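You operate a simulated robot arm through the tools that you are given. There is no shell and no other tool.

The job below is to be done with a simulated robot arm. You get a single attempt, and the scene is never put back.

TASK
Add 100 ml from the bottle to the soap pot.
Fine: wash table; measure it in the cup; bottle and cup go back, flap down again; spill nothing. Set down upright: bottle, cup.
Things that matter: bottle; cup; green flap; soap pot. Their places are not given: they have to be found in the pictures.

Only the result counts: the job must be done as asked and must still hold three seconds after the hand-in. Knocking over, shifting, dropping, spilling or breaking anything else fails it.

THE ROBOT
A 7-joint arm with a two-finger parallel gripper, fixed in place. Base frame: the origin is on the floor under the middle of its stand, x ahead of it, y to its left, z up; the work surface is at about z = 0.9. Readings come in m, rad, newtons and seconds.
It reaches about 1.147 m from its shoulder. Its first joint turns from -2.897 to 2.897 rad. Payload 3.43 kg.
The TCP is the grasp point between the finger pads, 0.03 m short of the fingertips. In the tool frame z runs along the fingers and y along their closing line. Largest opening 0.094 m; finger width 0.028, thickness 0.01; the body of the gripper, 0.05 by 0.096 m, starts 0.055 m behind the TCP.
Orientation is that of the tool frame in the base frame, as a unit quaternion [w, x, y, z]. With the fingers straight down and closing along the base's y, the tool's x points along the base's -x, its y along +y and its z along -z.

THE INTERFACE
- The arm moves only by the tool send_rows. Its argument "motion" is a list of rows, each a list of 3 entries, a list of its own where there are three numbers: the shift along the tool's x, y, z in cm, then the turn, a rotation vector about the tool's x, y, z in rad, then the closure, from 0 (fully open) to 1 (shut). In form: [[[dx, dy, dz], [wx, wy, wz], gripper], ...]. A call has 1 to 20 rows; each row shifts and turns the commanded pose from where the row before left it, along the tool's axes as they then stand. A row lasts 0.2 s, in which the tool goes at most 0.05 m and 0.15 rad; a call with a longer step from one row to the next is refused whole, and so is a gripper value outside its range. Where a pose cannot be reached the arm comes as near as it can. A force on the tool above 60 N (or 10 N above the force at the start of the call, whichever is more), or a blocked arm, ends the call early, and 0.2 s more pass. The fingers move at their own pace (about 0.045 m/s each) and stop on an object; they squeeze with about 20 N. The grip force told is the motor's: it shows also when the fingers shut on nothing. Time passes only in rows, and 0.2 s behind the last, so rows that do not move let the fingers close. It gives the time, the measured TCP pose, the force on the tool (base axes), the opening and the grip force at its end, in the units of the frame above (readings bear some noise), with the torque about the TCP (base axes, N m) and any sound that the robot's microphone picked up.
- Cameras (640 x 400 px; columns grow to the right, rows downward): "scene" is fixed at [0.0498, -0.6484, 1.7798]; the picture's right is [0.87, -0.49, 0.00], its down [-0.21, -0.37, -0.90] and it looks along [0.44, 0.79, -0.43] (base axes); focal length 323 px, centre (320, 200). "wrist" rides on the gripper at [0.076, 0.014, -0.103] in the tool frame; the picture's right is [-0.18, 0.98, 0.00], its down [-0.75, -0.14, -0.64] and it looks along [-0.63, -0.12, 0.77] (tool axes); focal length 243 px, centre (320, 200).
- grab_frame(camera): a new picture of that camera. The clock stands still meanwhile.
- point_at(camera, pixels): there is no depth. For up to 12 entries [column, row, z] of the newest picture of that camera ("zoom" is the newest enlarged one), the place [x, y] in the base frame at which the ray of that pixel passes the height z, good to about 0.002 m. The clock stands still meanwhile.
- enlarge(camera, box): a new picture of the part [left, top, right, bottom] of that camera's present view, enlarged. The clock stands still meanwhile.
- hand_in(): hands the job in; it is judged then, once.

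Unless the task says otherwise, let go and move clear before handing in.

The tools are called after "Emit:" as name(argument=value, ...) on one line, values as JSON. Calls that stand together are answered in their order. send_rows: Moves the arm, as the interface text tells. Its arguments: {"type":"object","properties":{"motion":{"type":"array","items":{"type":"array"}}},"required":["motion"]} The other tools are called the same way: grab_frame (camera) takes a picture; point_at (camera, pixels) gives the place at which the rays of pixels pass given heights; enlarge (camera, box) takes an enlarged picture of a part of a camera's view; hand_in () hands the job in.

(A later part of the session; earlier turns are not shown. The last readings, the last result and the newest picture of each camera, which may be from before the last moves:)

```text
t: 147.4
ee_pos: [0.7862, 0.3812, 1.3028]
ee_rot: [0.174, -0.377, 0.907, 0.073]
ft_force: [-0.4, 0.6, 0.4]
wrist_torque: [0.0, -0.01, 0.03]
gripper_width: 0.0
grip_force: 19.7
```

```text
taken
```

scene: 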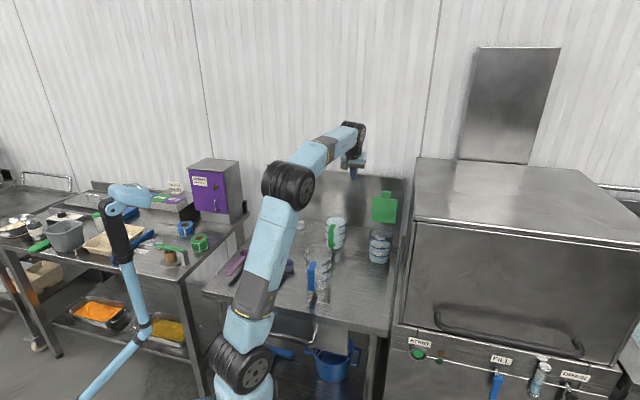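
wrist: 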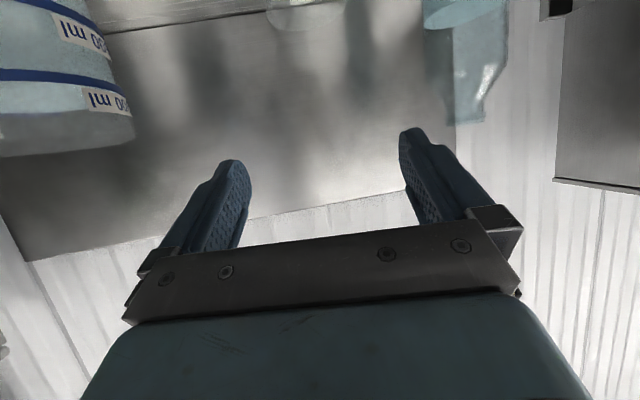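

All smooth, TCP at (0.786,0.381). I continue right to the pot's axis and then forward above and behind the flap at z=1.30.

Emit:
send_rows(motion=[[[0, -3.3, 0], [0, 0, 0], 1], [[0, -3.3, 0], [0, 0, 0], 1], [[0, -3.3, 0], [0, 0, 0], 1], [[0, -3.3, 0], [0, 0, 0], 1], [[-2.3, 0, 0.92], [0, 0, 0], 1], [[-2.3, 0, 0.92], [0, 0, 0], 1], [[0, 0, 0], [0, 0, 0], 1]])

Emit:
grab_frame(camera="scene")

Emit:
grab_frame(camera="wrist")

```text
t: 149.0
ee_pos: [0.9159, 0.3213, 1.2985]
ee_rot: [0.174, -0.376, 0.907, 0.074]
ft_force: [0.9, 0.2, 0.2]
wrist_torque: [0.02, 0.0, 0.0]
gripper_width: 0.0
grip_force: 20.3
```

```text
taken
```

scene: 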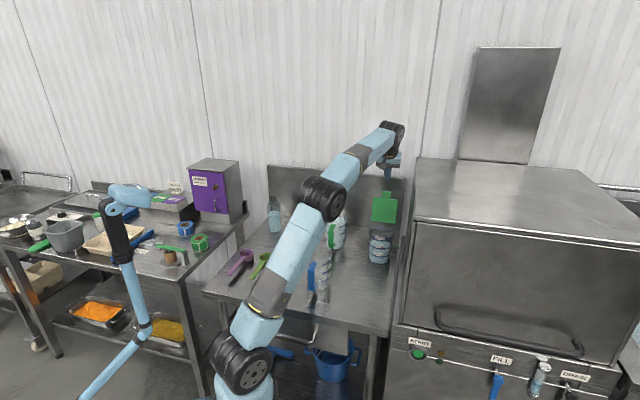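

```text
taken
```

wrist: 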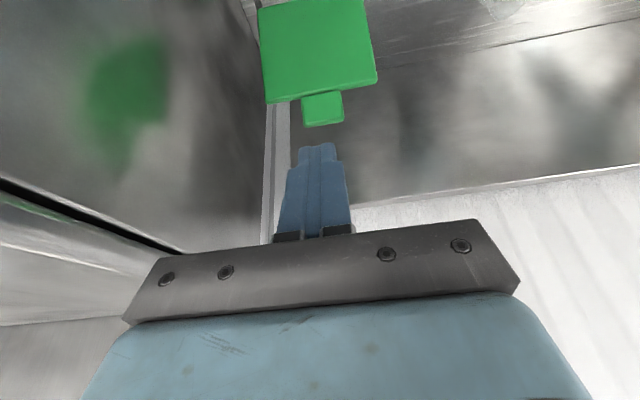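

The flap with its tab is visible just beyond the fingertips at (322,108). I compute where the tab's top edge is.

Emit:
point_at(camera="wrist", pixels=[[324, 124, 1.19], [324, 124, 1.185], [305, 126, 1.19], [344, 121, 1.19], [265, 103, 1.16], [377, 83, 1.16], [323, 92, 1.165]])

Emit:
enlarge(camera="wrist", box=[240, 0, 400, 170])

Emit:
enlarge(camera="scene", box=[350, 150, 430, 250])

```text
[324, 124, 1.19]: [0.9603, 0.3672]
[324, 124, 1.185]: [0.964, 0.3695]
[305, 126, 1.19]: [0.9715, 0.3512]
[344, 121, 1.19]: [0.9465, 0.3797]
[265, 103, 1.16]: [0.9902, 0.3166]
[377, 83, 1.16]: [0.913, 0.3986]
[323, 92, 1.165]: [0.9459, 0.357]
```

```text
2.35 times, centred on (320, 85) of wrist
```

zoom: 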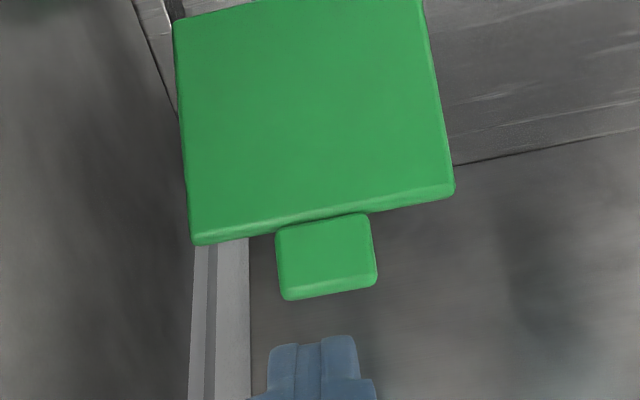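

```text
4.00 times, centred on (390, 200) of scene
```

zoom: 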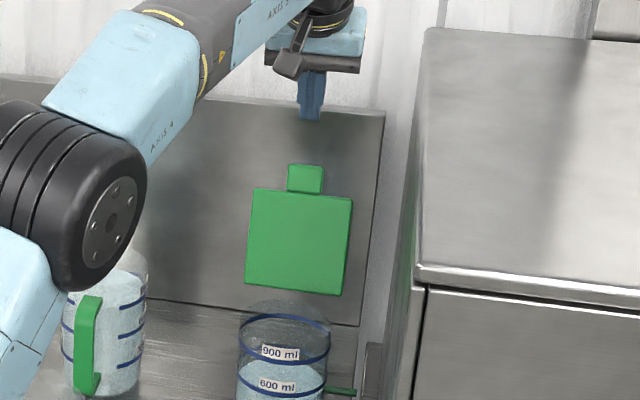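

The tab's top is at f≈0.939, z≈1.19, so the flap leans back about 22° past vertical. I go forward 10 cm at this height to be behind it, and check.

Emit:
send_rows(motion=[[[-2.33, 0, 0.92], [0, 0, 0], 1], [[-2.33, 0, 0.92], [0, 0, 0], 1], [[-2.33, 0, 0.92], [0, 0, 0], 1], [[-2.33, 0, 0.92], [0, 0, 0], 1], [[0, 0, 0], [0, 0, 0], 1]])

Emit:
grab_frame(camera="wrist")

Emit:
enlarge(camera="scene", box=[350, 150, 430, 250])

```text
t: 150.2
ee_pos: [0.9594, 0.3778, 1.2893]
ee_rot: [0.175, -0.376, 0.907, 0.074]
ft_force: [0.7, -0.4, 0.0]
wrist_torque: [-0.01, -0.01, 0.01]
gripper_width: 0.0003
grip_force: 19.9
out of reach, approached as far as the arm can: row 3, 4
```

```text
taken
```

wrist: 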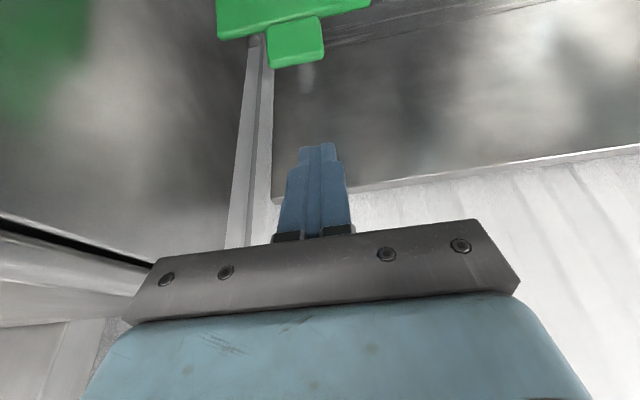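

```text
4.00 times, centred on (390, 200) of scene
```

zoom: 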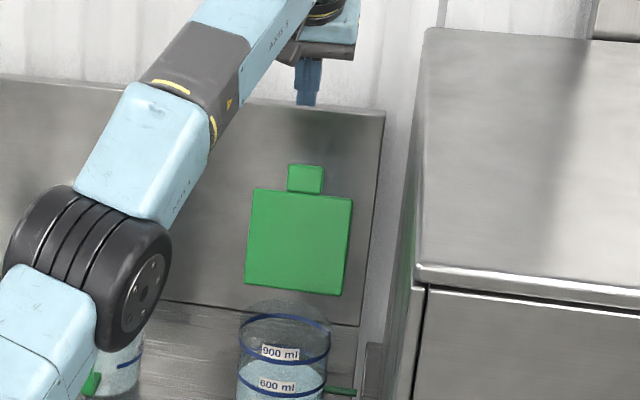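

At this height the reach limit is f≈0.945. Lower down and with less pitch I can reach further, so I pitch to 60° and go down and forward, staying above the tab for now.

Emit:
send_rows(motion=[[[0, 0, 0], [0, -0.1466, 0], 1], [[0.337, -0.267, 2.117], [0, 0, 0], 1], [[0.337, -0.267, 2.117], [0, 0, 0], 1], [[0.337, -0.267, 2.117], [0, 0, 0], 1], [[0, 0, 0], [0, 0, 0], 1]])

Emit:
grab_frame(camera="wrist")

Emit:
enlarge(camera="scene", box=[350, 150, 430, 250])

```text
t: 151.4
ee_pos: [0.9814, 0.3886, 1.2298]
ee_rot: [0.241, -0.37, 0.891, 0.101]
ft_force: [1.1, 0.9, 0.2]
wrist_torque: [0.05, 0.05, 0.0]
gripper_width: 0.0
grip_force: 20.1
```

```text
taken
```

wrist: 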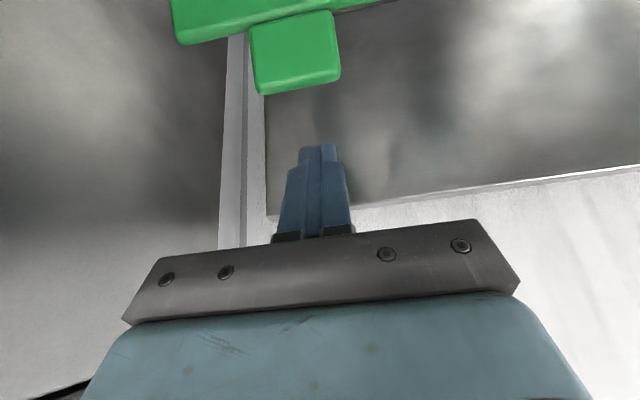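

```text
4.00 times, centred on (390, 200) of scene
```

zoom: 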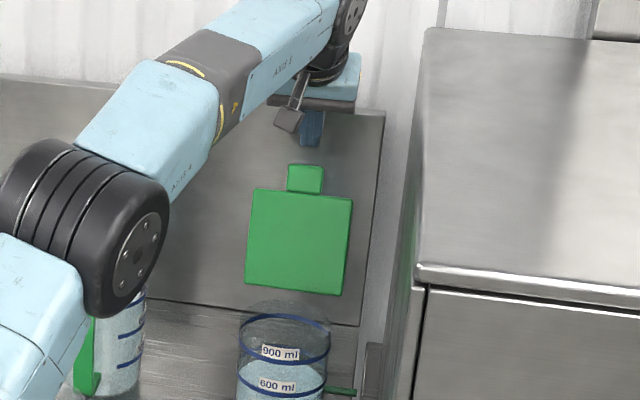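

I'm behind and above the tab (TCP f=0.969, z=1.23). I descend 4 cm behind it, a touch further forward for margin.

Emit:
send_rows(motion=[[[-0.43, 0, 0.25], [0, 0, 0], 1], [[1.0, 0, 1.73], [0, 0, 0], 1], [[1.0, 0, 1.73], [0, 0, 0], 1], [[0, 0, 0], [0, 0, 0], 1]])

Emit:
grab_frame(camera="wrist")

Emit:
enlarge(camera="scene", box=[350, 150, 430, 250])

```text
t: 152.4
ee_pos: [0.9853, 0.3924, 1.1881]
ee_rot: [0.241, -0.369, 0.892, 0.101]
ft_force: [-0.1, 0.3, -0.3]
wrist_torque: [-0.02, 0.03, 0.0]
gripper_width: 0.0003
grip_force: 20.1
```

```text
taken
```

wrist: 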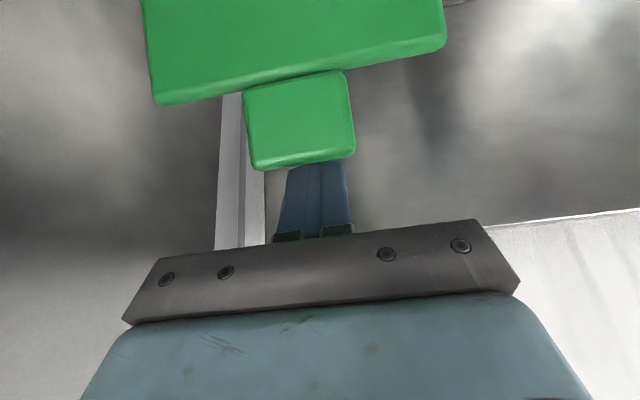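

```text
4.00 times, centred on (390, 200) of scene
```

zoom: 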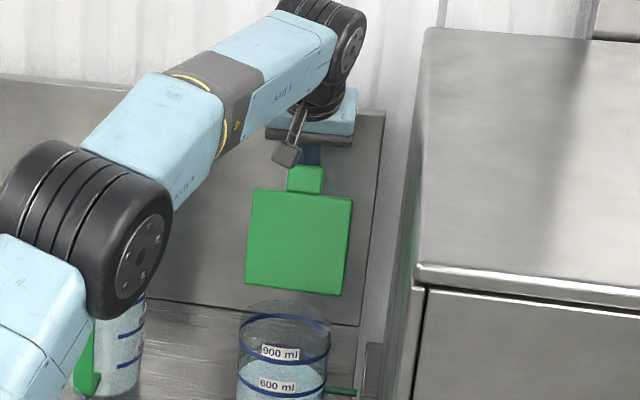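

The tab now hides the fingertips in the wrist picture, so the fingers are behind the flap as wanted. I pull slowly towards the robot, 3 cm first.

Emit:
send_rows(motion=[[[0.693, 0, -0.4], [0, 0, 0], 1], [[0.693, 0, -0.4], [0, 0, 0], 1], [[0.693, 0, -0.4], [0, 0, 0], 1], [[0.52, 0, -0.3], [0, 0, 0], 1]])

Emit:
grab_frame(camera="wrist")

Emit:
enlarge(camera="scene", box=[350, 170, 430, 270])

```text
t: 153.4
ee_pos: [0.9633, 0.3699, 1.1887]
ee_rot: [0.24, -0.369, 0.892, 0.1]
ft_force: [0.5, 0.1, 0.0]
wrist_torque: [0.0, -0.08, -0.02]
gripper_width: 0.0003
grip_force: 19.8
```

```text
taken
```

wrist: 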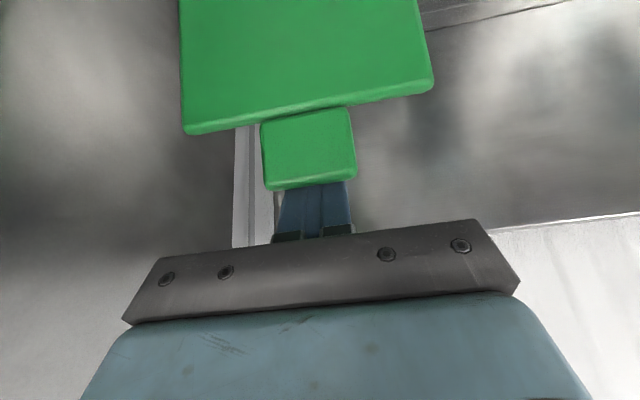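

```text
4.00 times, centred on (390, 220) of scene
```

zoom: 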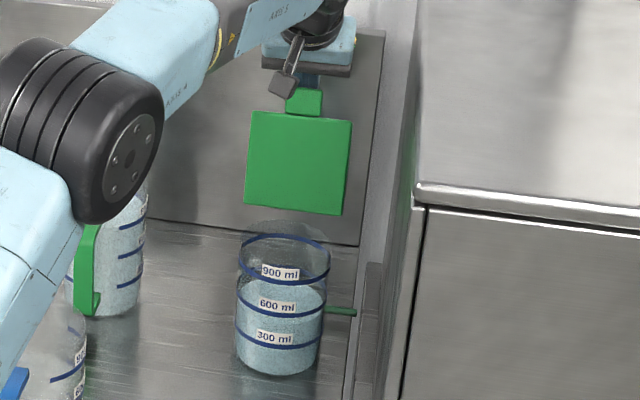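

The flap has started to follow slightly, with no measurable force. I keep pulling 2 cm more.

Emit:
send_rows(motion=[[[0.52, 0, -0.3], [0, 0, 0], 1], [[0.52, 0, -0.3], [0, 0, 0], 1], [[0.52, 0, -0.3], [0, 0, 0], 1]])

Emit:
grab_frame(camera="wrist")

Emit:
enlarge(camera="scene", box=[350, 170, 430, 270])

```text
t: 154.2
ee_pos: [0.9505, 0.3577, 1.1888]
ee_rot: [0.24, -0.369, 0.892, 0.1]
ft_force: [-1.1, 0.6, -0.4]
wrist_torque: [0.0, 0.01, -0.01]
gripper_width: 0.0002
grip_force: 19.6
```

```text
taken
```

wrist: 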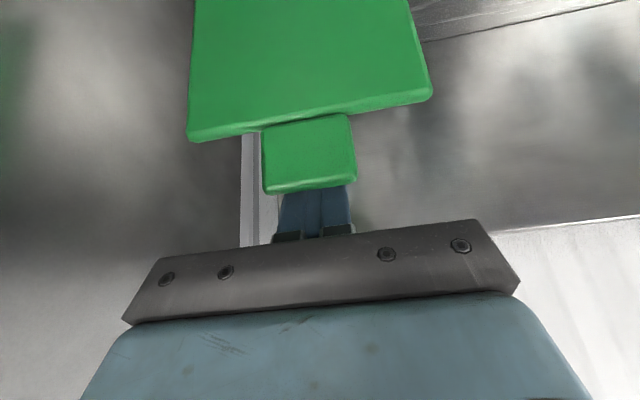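

```text
4.00 times, centred on (390, 220) of scene
```

zoom: 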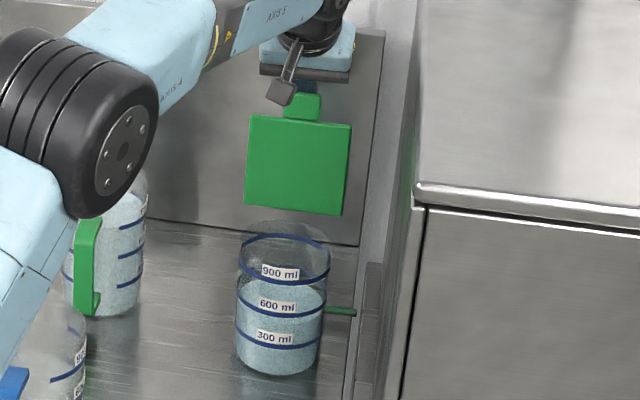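

The flap is close to vertical now and the pot stands still. I continue pulling slowly over the vertical.

Emit:
send_rows(motion=[[[0.433, 0, -0.25], [0, 0, 0], 1], [[0.433, 0, -0.25], [0, 0, 0], 1], [[0.433, 0, -0.25], [0, 0, 0], 1]])

Emit:
grab_frame(camera="wrist")

Emit:
enlarge(camera="scene", box=[350, 170, 430, 270])

```text
t: 155.0
ee_pos: [0.9415, 0.3463, 1.1883]
ee_rot: [0.241, -0.369, 0.892, 0.1]
ft_force: [0.6, 0.3, -0.3]
wrist_torque: [0.02, 0.02, -0.03]
gripper_width: 0.0
grip_force: 19.8
```

```text
taken
```

wrist: 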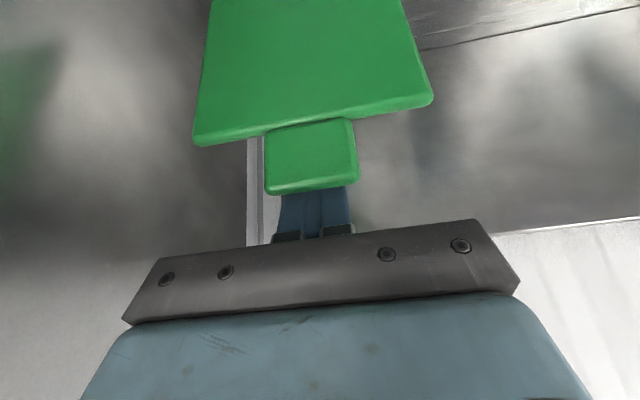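

```text
4.00 times, centred on (390, 220) of scene
```

zoom: 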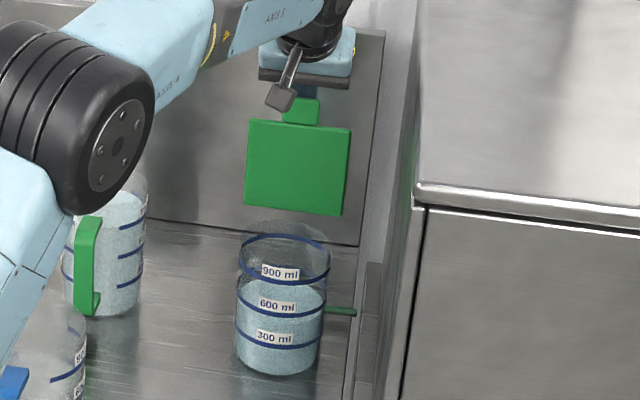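

The flap is about at vertical. I continue in 1 cm steps.

Emit:
send_rows(motion=[[[0.433, 0, -0.25], [0, 0, 0], 1], [[0.433, 0, -0.25], [0, 0, 0], 1]])

Emit:
grab_frame(camera="wrist")

Emit:
enlarge(camera="scene", box=[350, 170, 430, 270])

```text
t: 155.6
ee_pos: [0.9351, 0.3392, 1.1889]
ee_rot: [0.24, -0.37, 0.892, 0.1]
ft_force: [0.0, 0.1, -0.5]
wrist_torque: [-0.01, -0.03, 0.02]
gripper_width: 0.0001
grip_force: 20.2
```

```text
taken
```

wrist: 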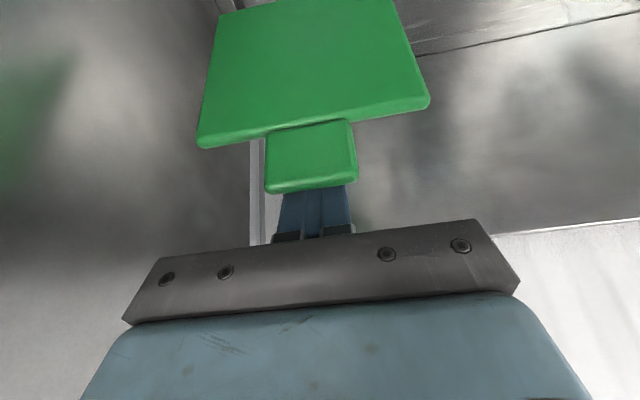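

```text
4.00 times, centred on (390, 220) of scene
```

zoom: 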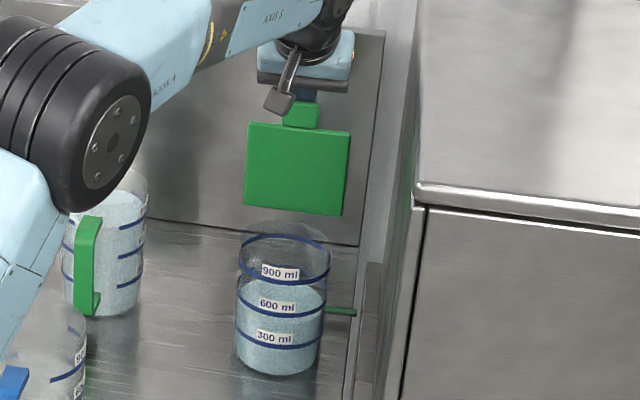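

It's still resting against the fingers. Another centimetre.

Emit:
send_rows(motion=[[[0.433, 0, -0.25], [0, 0, 0], 1], [[0.433, 0, -0.25], [0, 0, 0], 1]])

Emit:
grab_frame(camera="wrist")

Emit:
enlarge(camera="scene", box=[350, 170, 430, 270])

```text
t: 156.2
ee_pos: [0.927, 0.3328, 1.1891]
ee_rot: [0.24, -0.37, 0.892, 0.101]
ft_force: [0.2, -0.1, 0.5]
wrist_torque: [-0.02, -0.01, 0.02]
gripper_width: 0.0
grip_force: 20.0
```

```text
taken
```

wrist: 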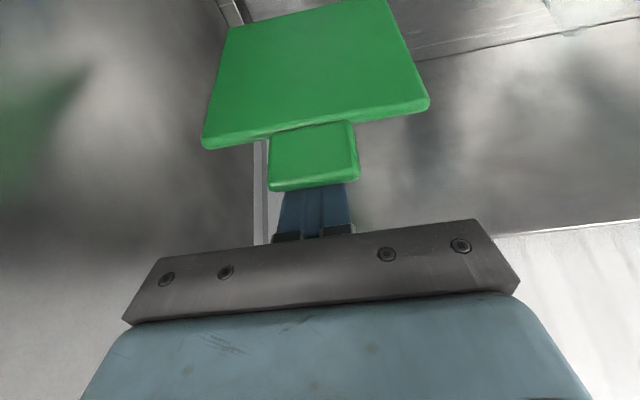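

```text
4.00 times, centred on (390, 220) of scene
```

zoom: 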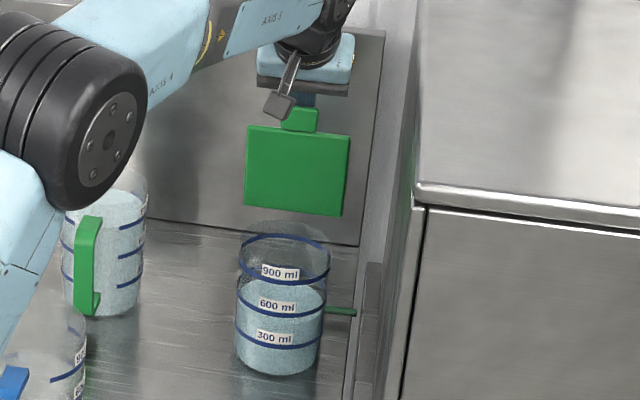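

The flap keeps following the fingers without falling. I pull 2 cm more.

Emit:
send_rows(motion=[[[0.433, 0, -0.25], [0, 0, 0], 1], [[0.433, 0, -0.25], [0, 0, 0], 1], [[0.433, 0, -0.25], [0, 0, 0], 1], [[0.433, 0, -0.25], [0, 0, 0], 1]])

Emit:
grab_frame(camera="wrist")

Emit:
enlarge(camera="scene", box=[350, 170, 430, 270])

```text
t: 157.2
ee_pos: [0.9122, 0.3198, 1.1895]
ee_rot: [0.241, -0.369, 0.892, 0.101]
ft_force: [1.1, 0.6, -0.9]
wrist_torque: [0.01, 0.0, -0.01]
gripper_width: 0.0
grip_force: 20.1
```

```text
taken
```

wrist: 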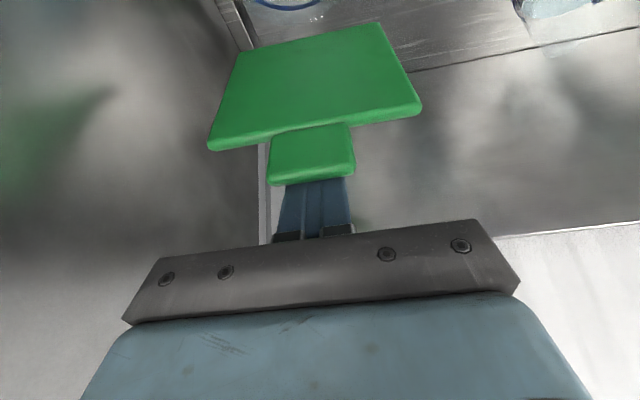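

```text
4.00 times, centred on (390, 220) of scene
```

zoom: 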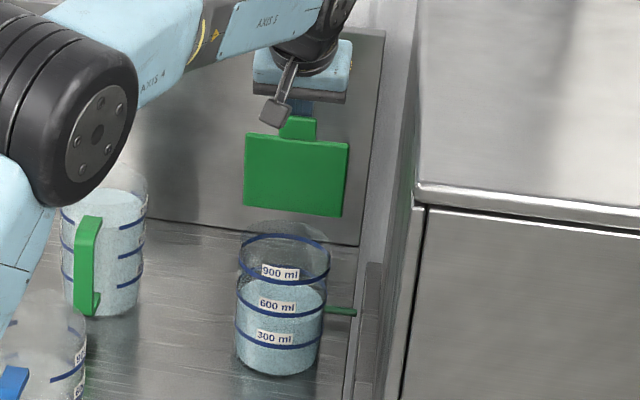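

The flap now leans forward, at about 70°. I hold still briefly to see whether it moves by itself.

Emit:
send_rows(motion=[[[0, 0, 0], [0, 0, 0], 1], [[0, 0, 0], [0, 0, 0], 1]])

Emit:
grab_frame(camera="wrist")

Emit:
enlarge(camera="scene", box=[350, 170, 430, 270])

```text
t: 157.8
ee_pos: [0.9133, 0.3193, 1.1891]
ee_rot: [0.24, -0.37, 0.892, 0.1]
ft_force: [-0.2, -0.2, 0.1]
wrist_torque: [-0.03, -0.02, 0.04]
gripper_width: 0.0001
grip_force: 20.6
```

```text
taken
```

wrist: 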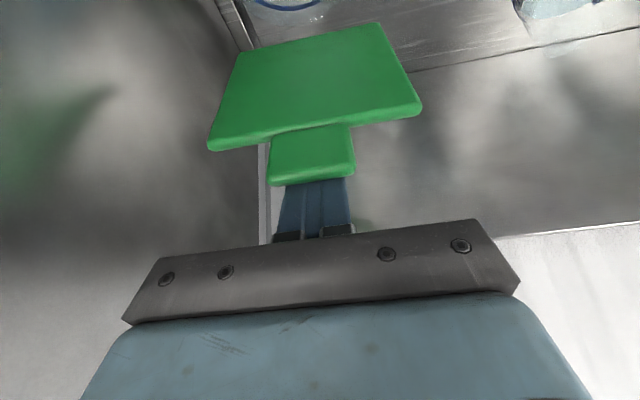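

```text
4.00 times, centred on (390, 220) of scene
```

zoom: 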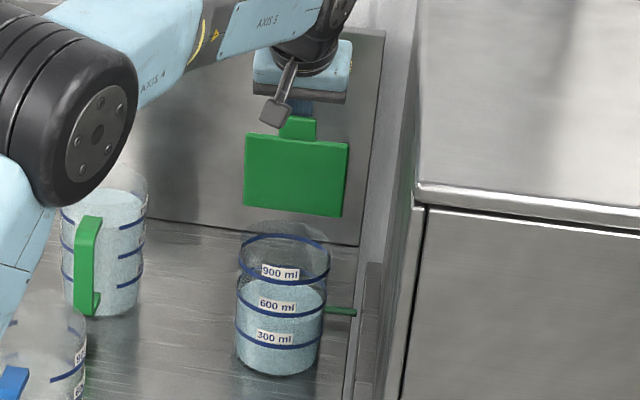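

The flap stays where it's left, so its hinge has friction and can be guided down gently. I follow the arc with the fingertips on its outer face, to about 45°.

Emit:
send_rows(motion=[[[0.72, 0, -0.554], [0, 0, 0], 1], [[0.72, 0, -0.554], [0, 0, 0], 1], [[0.72, 0, -0.554], [0, 0, 0], 1], [[0.72, 0, -0.554], [0, 0, 0], 1], [[0.72, 0, -0.554], [0, 0, 0], 1], [[0.751, 0, 0.201], [0, 0, 0], 1], [[0.751, 0, 0.201], [0, 0, 0], 1], [[0.751, 0, 0.201], [0, 0, 0], 1], [[0.751, 0, 0.201], [0, 0, 0], 1]])

Emit:
grab_frame(camera="wrist")

Emit:
enlarge(camera="scene", box=[340, 180, 420, 280])

```text
t: 159.8
ee_pos: [0.8647, 0.2714, 1.1726]
ee_rot: [0.24, -0.369, 0.892, 0.1]
ft_force: [0.8, 0.0, -0.1]
wrist_torque: [-0.01, 0.0, 0.02]
gripper_width: 0.0
grip_force: 20.2
```

```text
taken
```

wrist: 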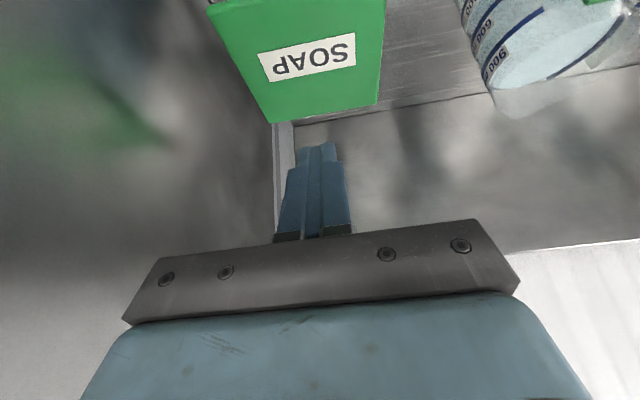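

```text
4.00 times, centred on (380, 230) of scene
```

zoom: 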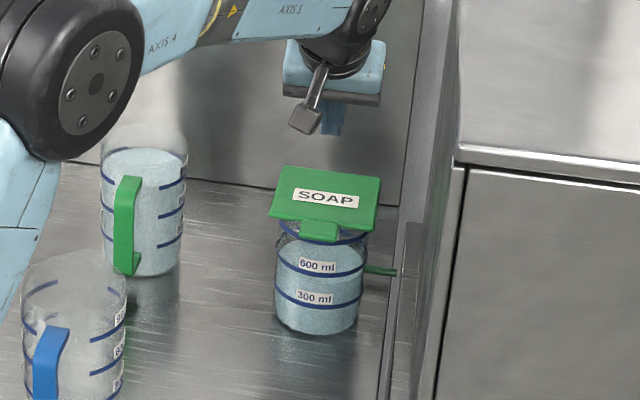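

The flap has gone down by itself: its corners at scene (371,221), (395,224), (393,237), (367,233) match the starting picture. I withdraw the arm upwards and back.

Emit:
send_rows(motion=[[[-1.3, 0, -2.25], [0, 0, 0], 1], [[-1.3, 0, -2.25], [0, 0, 0], 1], [[-1.3, 0, -2.25], [0, 0, 0], 1], [[-1.3, 0, -2.25], [0, 0, 0], 1], [[-1.3, 0, -2.25], [0, 0, 0], 1], [[2.6, 0, -1.5], [0, 0, 0], 0.5], [[2.6, 0, -1.5], [0, 0, 0], 0.5], [[2.6, 0, -1.5], [0, 0, 0], 0.5], [[2.6, 0, -1.5], [0, 0, 0], 0.5], [[2.6, 0, -1.5], [0, 0, 0], 0.5], [[0, 0, 0], [0, 0, 0], 0.5]])

Emit:
grab_frame(camera="scene")

Emit:
enlarge(camera="scene", box=[340, 200, 420, 280])

Emit:
enlarge(camera="scene", box=[230, 180, 410, 300])

```text
t: 162.2
ee_pos: [0.7564, 0.1632, 1.3026]
ee_rot: [0.24, -0.37, 0.892, 0.101]
ft_force: [0.2, -0.4, 0.2]
wrist_torque: [0.02, 0.0, 0.01]
gripper_width: 0.0471
grip_force: 0.1
```

```text
taken
```

scene: 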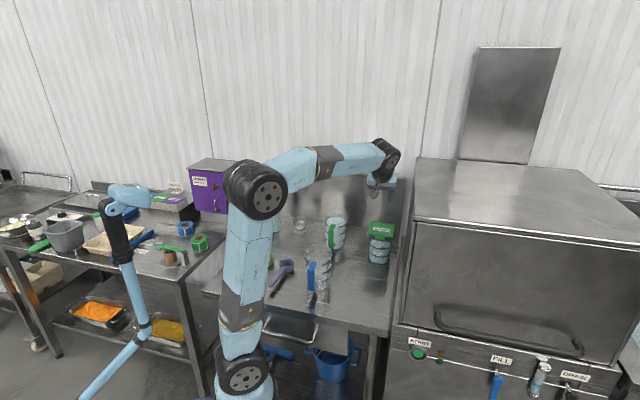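

```text
5.00 times, centred on (380, 240) of scene
```

zoom: 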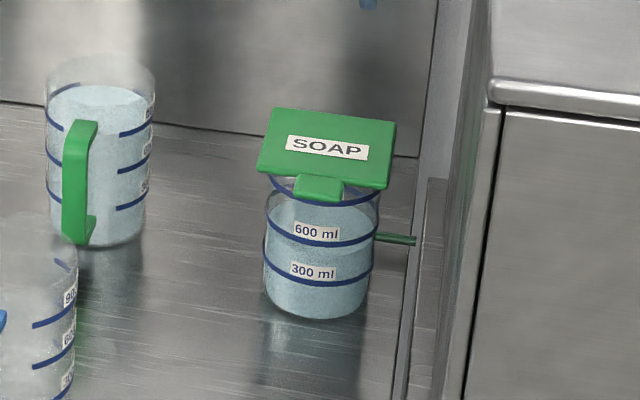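

```text
3.33 times, centred on (320, 240) of scene
```

zoom: 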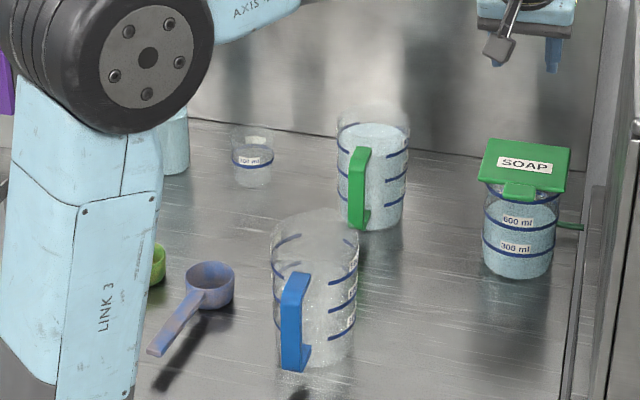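

The pot, flap, jugs, cup and bottle look right, but the violet spoon seems slightly displaced compared with the first picture: its bowl was at about (288,262) and is now at about (287,265). I zoom in to measure it.

Emit:
enlarge(camera="scene", box=[255, 245, 305, 300])

Emit:
enlarge(camera="scene", box=[60, 140, 300, 300])

Emit:
grab_frame(camera="wrist")

```text
7.27 times, centred on (280, 272) of scene
```

zoom: 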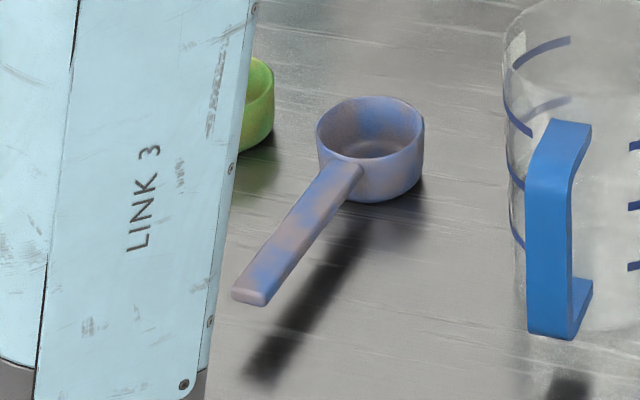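

```text
2.50 times, centred on (180, 220) of scene
```

zoom: 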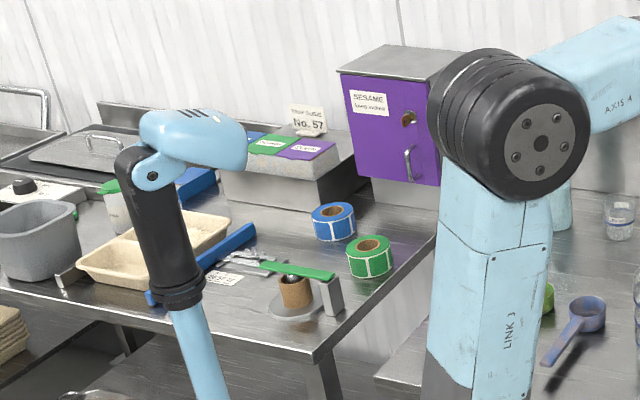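

```text
taken
```

wrist: 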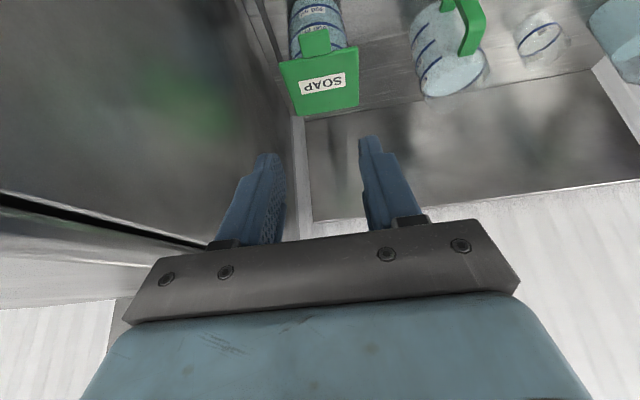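

The violet spoon has been nudged by roughly 2 cm towards the table front (bowl now at (287,265), handle end at (270,285); earlier about (288,262) and (274,283)). That was probably the camera body when I backed away from the cup. I'll measure it exactly so I can put it back.

Emit:
point_at(camera="scene", pixels=[[287.2, 269.2, 0.9], [286.9, 262.1, 0.93], [286.9, 262.1, 0.94], [286.9, 262.1, 0.95], [270.4, 285.2, 0.93], [270.4, 285.2, 0.94], [287.9, 259.1, 0.94], [274.0, 282.7, 0.94], [288.2, 266.2, 0.9]])

Emit:
enlarge(camera="scene", box=[230, 180, 410, 300])

```text
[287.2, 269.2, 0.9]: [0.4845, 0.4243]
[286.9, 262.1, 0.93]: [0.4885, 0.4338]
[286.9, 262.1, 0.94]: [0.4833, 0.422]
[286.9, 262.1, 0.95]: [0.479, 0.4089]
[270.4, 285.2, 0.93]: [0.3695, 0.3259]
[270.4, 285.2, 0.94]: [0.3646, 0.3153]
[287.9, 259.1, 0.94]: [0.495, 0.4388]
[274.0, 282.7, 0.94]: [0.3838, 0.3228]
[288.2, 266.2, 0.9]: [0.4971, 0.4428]
```

```text
3.33 times, centred on (320, 240) of scene
```

zoom: 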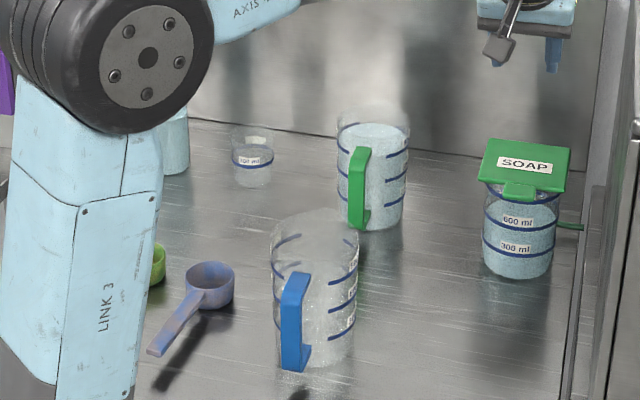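

The spoon's bowl is now at about (0.484,0.424) and was at about (0.4955,0.440), so it moved about 2 cm along -f with a few degrees of rotation. I'll go above it with the tool straight down and put it back by grasping the bowl. First I pitch down and move left at z=1.30.

Emit:
send_rows(motion=[[[0, 0, 0], [0, 0.131, 0], 0], [[0, 0, 0], [0, 0.131, 0], 0], [[0, 0, 0], [0, 0.131, 0], 0], [[0, 0, 0], [0, 0.131, 0], 0], [[0, 3.4, 0], [0, 0, 0], 0], [[0, 3.4, 0], [0, 0, 0], 0], [[0, 3.4, 0], [0, 0, 0], 0], [[0, 3.4, 0], [0, 0, 0], 0], [[0, 3.4, 0], [0, 0, 0], 0], [[0, 3.4, 0], [0, 0, 0], 0]])

Emit:
grab_frame(camera="scene")

Emit:
grab_frame(camera="wrist")

```text
t: 164.4
ee_pos: [0.6132, 0.3114, 1.3042]
ee_rot: [0.001, -0.383, 0.924, 0.002]
ft_force: [0.7, -0.8, 0.4]
wrist_torque: [0.04, -0.03, -0.01]
gripper_width: 0.0937
grip_force: 0.0
```

```text
taken
```

scene: 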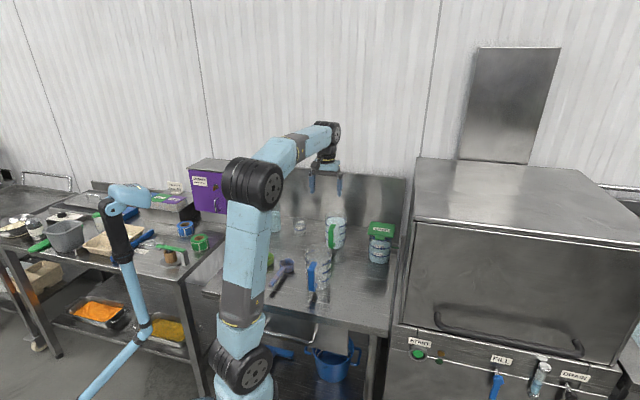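

```text
taken
```

wrist: 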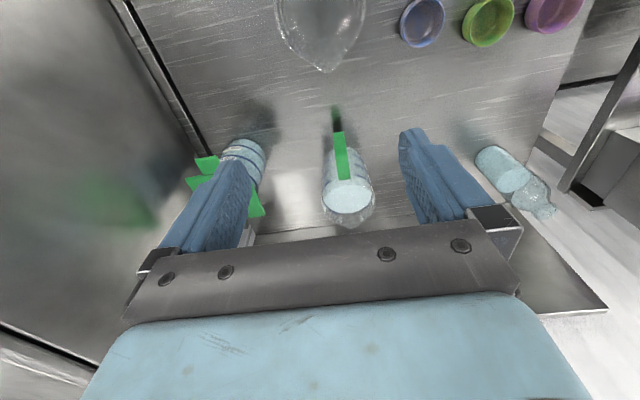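

From above, all three spoon bowls show at the top of the wrist picture: violet (422,22), green (488,20), purple (553,12). In the early pictures they were equally spaced in a row, so green and purple tell me exactly where violet belongs. I zoom in and measure.

Emit:
enlarge(camera="wrist", box=[380, 0, 600, 70])

```text
2.91 times, centred on (490, 35) of wrist
```

zoom: 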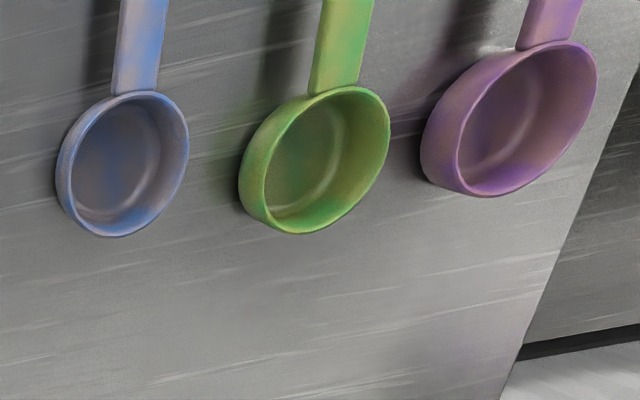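

I read the rim centres in this zoom as violet (130,163), green (327,160) and purple (527,119), and convert them together with handle directions.

Emit:
point_at(camera="zoom", pixels=[[130, 163, 0.94], [327, 160, 0.94], [527, 119, 0.94], [137, 92, 0.94], [335, 88, 0.94], [545, 45, 0.94], [143, 20, 0.94], [345, 10, 0.94], [555, 5, 0.94]])

Emit:
enlarge(camera="scene", box=[225, 240, 305, 300])

```text
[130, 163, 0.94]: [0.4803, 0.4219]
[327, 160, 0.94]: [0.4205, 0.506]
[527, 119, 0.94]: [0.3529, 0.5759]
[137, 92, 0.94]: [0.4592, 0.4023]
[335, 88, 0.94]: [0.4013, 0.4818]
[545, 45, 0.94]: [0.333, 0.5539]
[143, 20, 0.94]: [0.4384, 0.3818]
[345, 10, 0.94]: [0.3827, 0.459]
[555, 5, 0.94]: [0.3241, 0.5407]
```

```text
6.67 times, centred on (265, 270) of scene
```

zoom: 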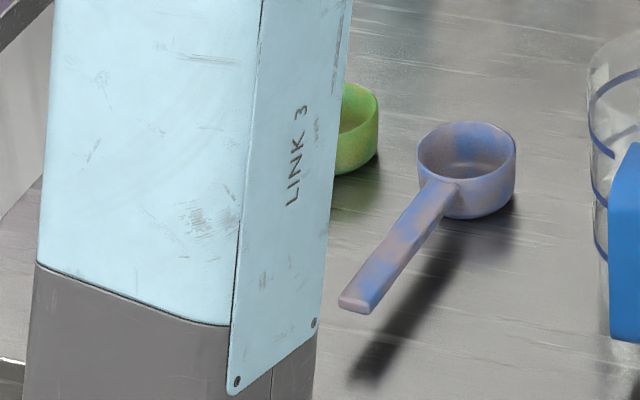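

Violet belongs at about (0.489,0.4375), which is +1.75 cm in f and -0.5 cm in r from now, turned about 5° counter-clockwise. I move above its bowl with the fingers open along r and come down to z≈1.10.

Emit:
send_rows(motion=[[[0.314, 3.44, 0], [0, 0, 0], 0], [[0.314, 3.44, 0], [0, 0, 0], 0], [[0.314, 3.44, 0], [0, 0, 0], 0], [[0.314, 3.44, 0], [0, 0, 0], 0], [[0.314, 3.44, 0], [0, 0, 0], 0], [[0, 0, 4], [0, 0, 0], 0], [[0, 0, 4], [0, 0, 0], 0], [[0, 0, 4], [0, 0, 0], 0], [[0, 0, 4], [0, 0, 0], 0], [[0, 0, 4], [0, 0, 0], 0], [[0, 0, 0], [0, 0, 0], 0]])

Emit:
grab_frame(camera="scene")

Emit:
grab_frame(camera="wrist")

```text
t: 166.8
ee_pos: [0.481, 0.4218, 1.1037]
ee_rot: [0.001, -0.382, 0.924, 0.001]
ft_force: [0.0, 0.0, -0.3]
wrist_torque: [0.03, 0.01, 0.04]
gripper_width: 0.0942
grip_force: 0.0
```

```text
taken
```

scene: 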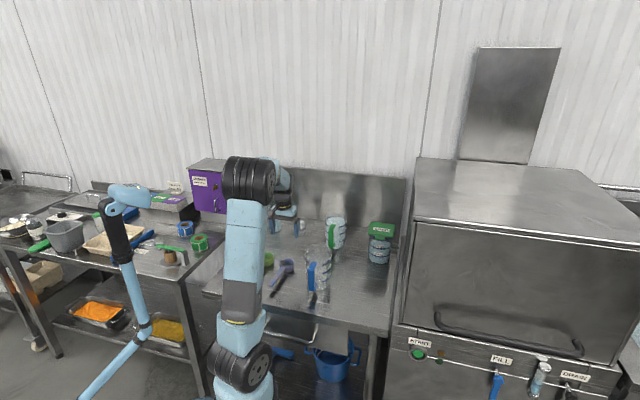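

```text
taken
```

wrist: 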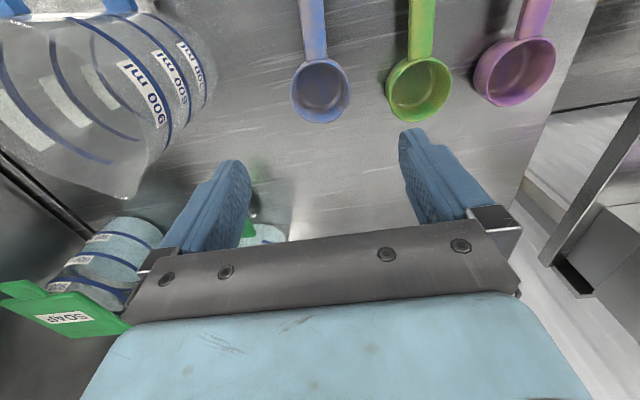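

All three bowls are well in view here: violet (321,90), green (419,89), purple (515,70). I zoom in for a finer measurement of positions and handle directions.

Emit:
enlarge(camera="wrist", box=[270, 0, 470, 130])

Emit:
enlarge(camera="wrist", box=[270, 0, 570, 130])

```text
3.08 times, centred on (370, 65) of wrist
```

zoom: 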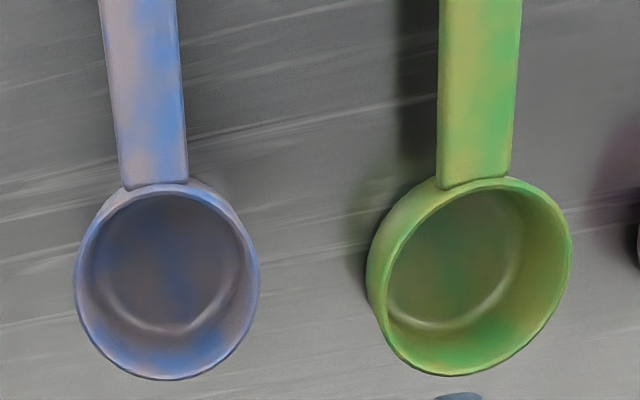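

```text
2.13 times, centred on (420, 65) of wrist
```

zoom: 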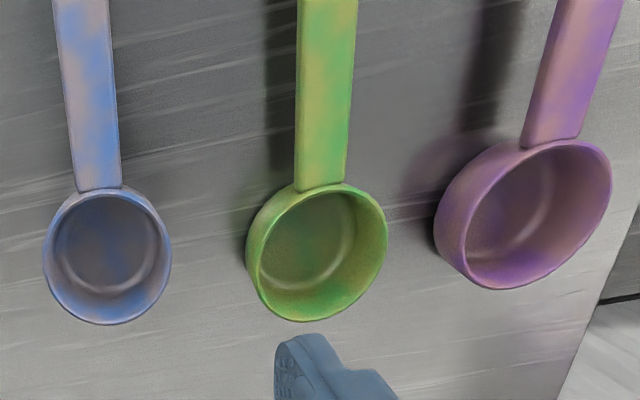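

Emit:
point_at(camera="zoom", pixels=[[107, 256, 0.94], [323, 253, 0.94], [538, 214, 0.94], [81, 10, 0.94], [328, 10, 0.94], [591, 10, 0.94], [43, 256, 0.94], [171, 256, 0.94], [98, 180, 0.94], [321, 180, 0.94], [552, 130, 0.94]])

```text
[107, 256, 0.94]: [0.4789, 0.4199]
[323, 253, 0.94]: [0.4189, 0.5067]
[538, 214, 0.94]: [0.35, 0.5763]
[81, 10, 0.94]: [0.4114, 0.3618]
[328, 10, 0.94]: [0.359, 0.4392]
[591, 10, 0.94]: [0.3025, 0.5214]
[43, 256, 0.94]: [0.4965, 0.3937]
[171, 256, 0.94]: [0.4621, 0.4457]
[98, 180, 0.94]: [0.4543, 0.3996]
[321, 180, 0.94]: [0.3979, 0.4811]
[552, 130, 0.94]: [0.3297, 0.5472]
```

Now precisely: violet (0.479,0.420), green (0.419,0.507), purple (0.350,0.576), so violet should be at (0.488,0.437) and turned about +6.8°. The TCP is centred over the bowl, so I descend to rim height.

Emit:
send_rows(motion=[[[0.06, 0, 3.2], [0, 0, 0], 0], [[0.06, 0, 3.2], [0, 0, 0], 0], [[0.06, 0, 3.2], [0, 0, 0], 0], [[0.06, 0, 3.2], [0, 0, 0], 0], [[0.06, 0, 2.9], [0, 0, 0], 0], [[0, 0, 0], [0, 0, 0], 0]])

Emit:
grab_frame(camera="wrist")

Emit:
enlarge(camera="scene", box=[245, 230, 325, 300])

```text
t: 168.2
ee_pos: [0.4784, 0.4177, 0.9464]
ee_rot: [0.001, -0.383, 0.924, 0.001]
ft_force: [0.4, 0.6, -0.1]
wrist_torque: [0.0, 0.02, -0.02]
gripper_width: 0.0937
grip_force: 0.1
```

```text
taken
```

wrist: 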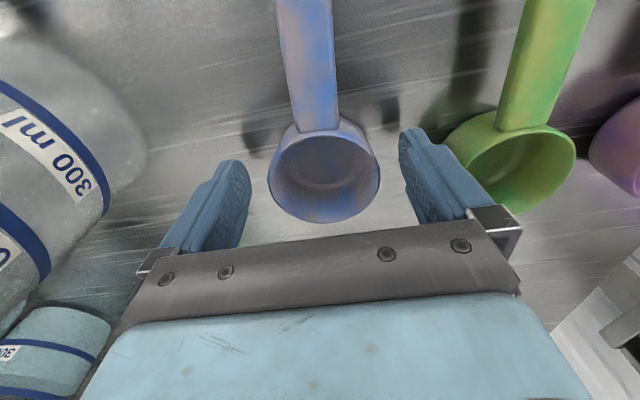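

```text
5.71 times, centred on (285, 265) of scene
```

zoom: 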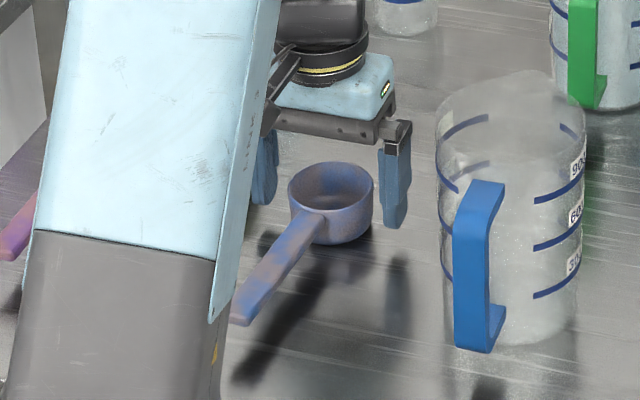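

The bowl sits between the fingers. I check its centre against the TCP before closing.

Emit:
point_at(camera="wrist", pixels=[[324, 172, 0.94], [268, 180, 0.94], [380, 168, 0.94], [330, 222, 0.94], [310, 128, 0.94], [320, 187, 0.9464]])

```text
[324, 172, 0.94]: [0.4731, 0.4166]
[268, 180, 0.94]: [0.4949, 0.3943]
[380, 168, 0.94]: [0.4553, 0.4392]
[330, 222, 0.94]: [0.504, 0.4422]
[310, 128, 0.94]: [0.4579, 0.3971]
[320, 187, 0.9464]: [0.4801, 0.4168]
```

The bowl's centre (about (0.478,0.418)) coincides with the TCP. I close gently on it.

Emit:
send_rows(motion=[[[0, 0, 0], [0, 0, 0], 0.15], [[0, 0, 0], [0, 0, 0], 0.25], [[0, 0, 0], [0, 0, 0], 0.3], [[0, 0, 0], [0, 0, 0], 0.4], [[0, 0, 0], [0, 0, 0], 0.6], [[0, 0, 0], [0, 0, 0], 1], [[0, 0, 0], [0, 0, 0], 1]])

Emit:
grab_frame(camera="wrist")

```text
t: 169.8
ee_pos: [0.4808, 0.418, 0.9471]
ee_rot: [0.001, -0.382, 0.924, 0.001]
ft_force: [-0.1, 0.3, -0.7]
wrist_torque: [0.01, 0.03, -0.03]
gripper_width: 0.063
grip_force: 19.9
```

```text
taken
```

wrist: 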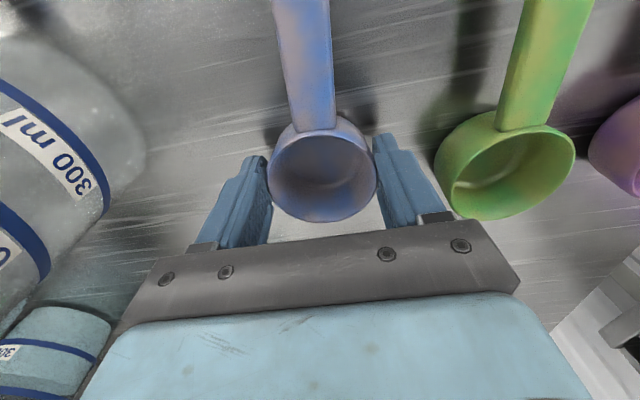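

The spoon is held (opening 0.063 m). I lift it 4 mm, shift it 1.85 cm forward and 0.6 cm left, and turn it 6.8° counter-clockwise.

Emit:
send_rows(motion=[[[0, 0, -0.4], [0, 0, 0], 1], [[0, 0, 0], [0, 0, 0], 1], [[-0.62, 0.2, 0], [0, 0, 0], 1], [[-0.62, 0.2, 0], [0, 0, 0], 1], [[-0.62, 0.2, 0], [0, 0, 0], 1], [[0, 0, 0], [0, 0, -0.06], 1], [[0, 0, 0], [0, 0, -0.059], 1], [[0, 0, 0], [0, 0, 0], 1]])

Emit:
grab_frame(camera="wrist")

Emit:
enlarge(camera="scene", box=[230, 180, 410, 300])

```text
t: 171.6
ee_pos: [0.4895, 0.4362, 0.95]
ee_rot: [0.001, -0.438, 0.899, 0.001]
ft_force: [-1.2, 1.2, -0.5]
wrist_torque: [-0.01, -0.02, 0.04]
gripper_width: 0.063
grip_force: 20.0
```

```text
taken
```

wrist: 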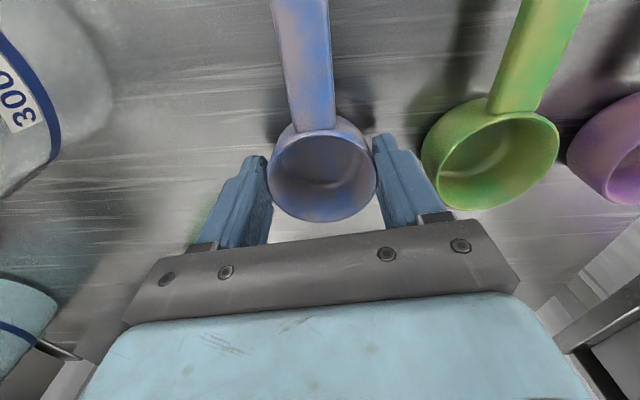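

```text
3.33 times, centred on (320, 240) of scene
```

zoom: 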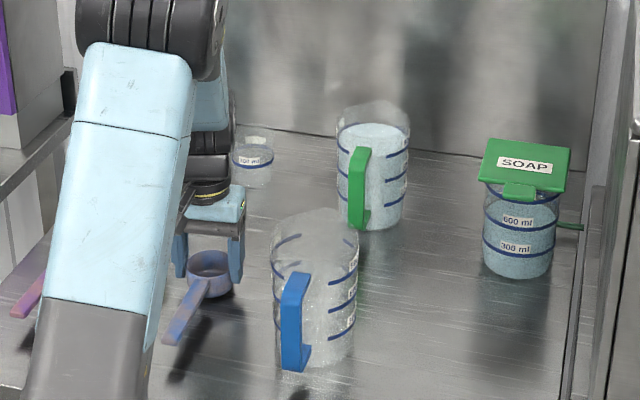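

In the scene zoom the spoon now matches the first picture (bowl about (211,274), handle end about (170,343)). I lower it 4 mm and release gently.

Emit:
send_rows(motion=[[[0, 0, 0.2], [0, 0, 0], 1], [[0, 0, 0.15], [0, 0, 0], 1], [[0, 0, 0], [0, 0, 0], 1]])

```text
t: 172.4
ee_pos: [0.4888, 0.4359, 0.9469]
ee_rot: [0.001, -0.437, 0.9, 0.0]
ft_force: [-0.3, 0.1, -1.1]
wrist_torque: [-0.01, 0.0, -0.02]
gripper_width: 0.0629
grip_force: 20.3
```

Emit:
send_rows(motion=[[[0, 0, 0.05], [0, 0, 0], 1], [[0, 0, 0], [0, 0, 0], 1], [[0, 0, 0], [0, 0, 0], 0.3], [[0, 0, 0], [0, 0, 0], 0.2], [[0, 0, 0], [0, 0, 0], 0.1], [[0, 0, 0], [0, 0, 0], 0], [[0, 0, 0], [0, 0, 0], 0]])

Emit:
grab_frame(camera="wrist")

```text
t: 174.0
ee_pos: [0.4879, 0.4378, 0.9464]
ee_rot: [0.002, -0.437, 0.9, 0.001]
ft_force: [0.4, 0.5, -0.4]
wrist_torque: [-0.04, 0.02, -0.01]
gripper_width: 0.0944
grip_force: 0.0
```

```text
taken
```

wrist: 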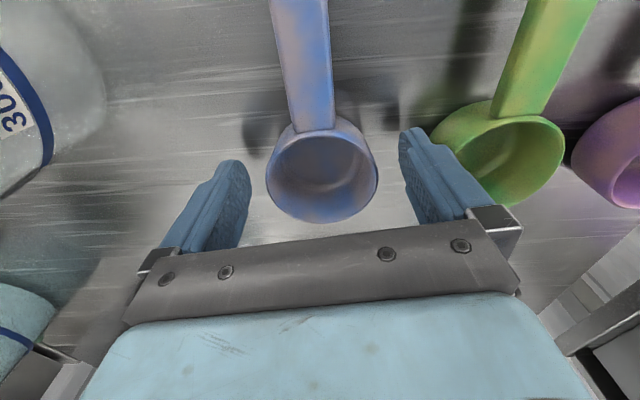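

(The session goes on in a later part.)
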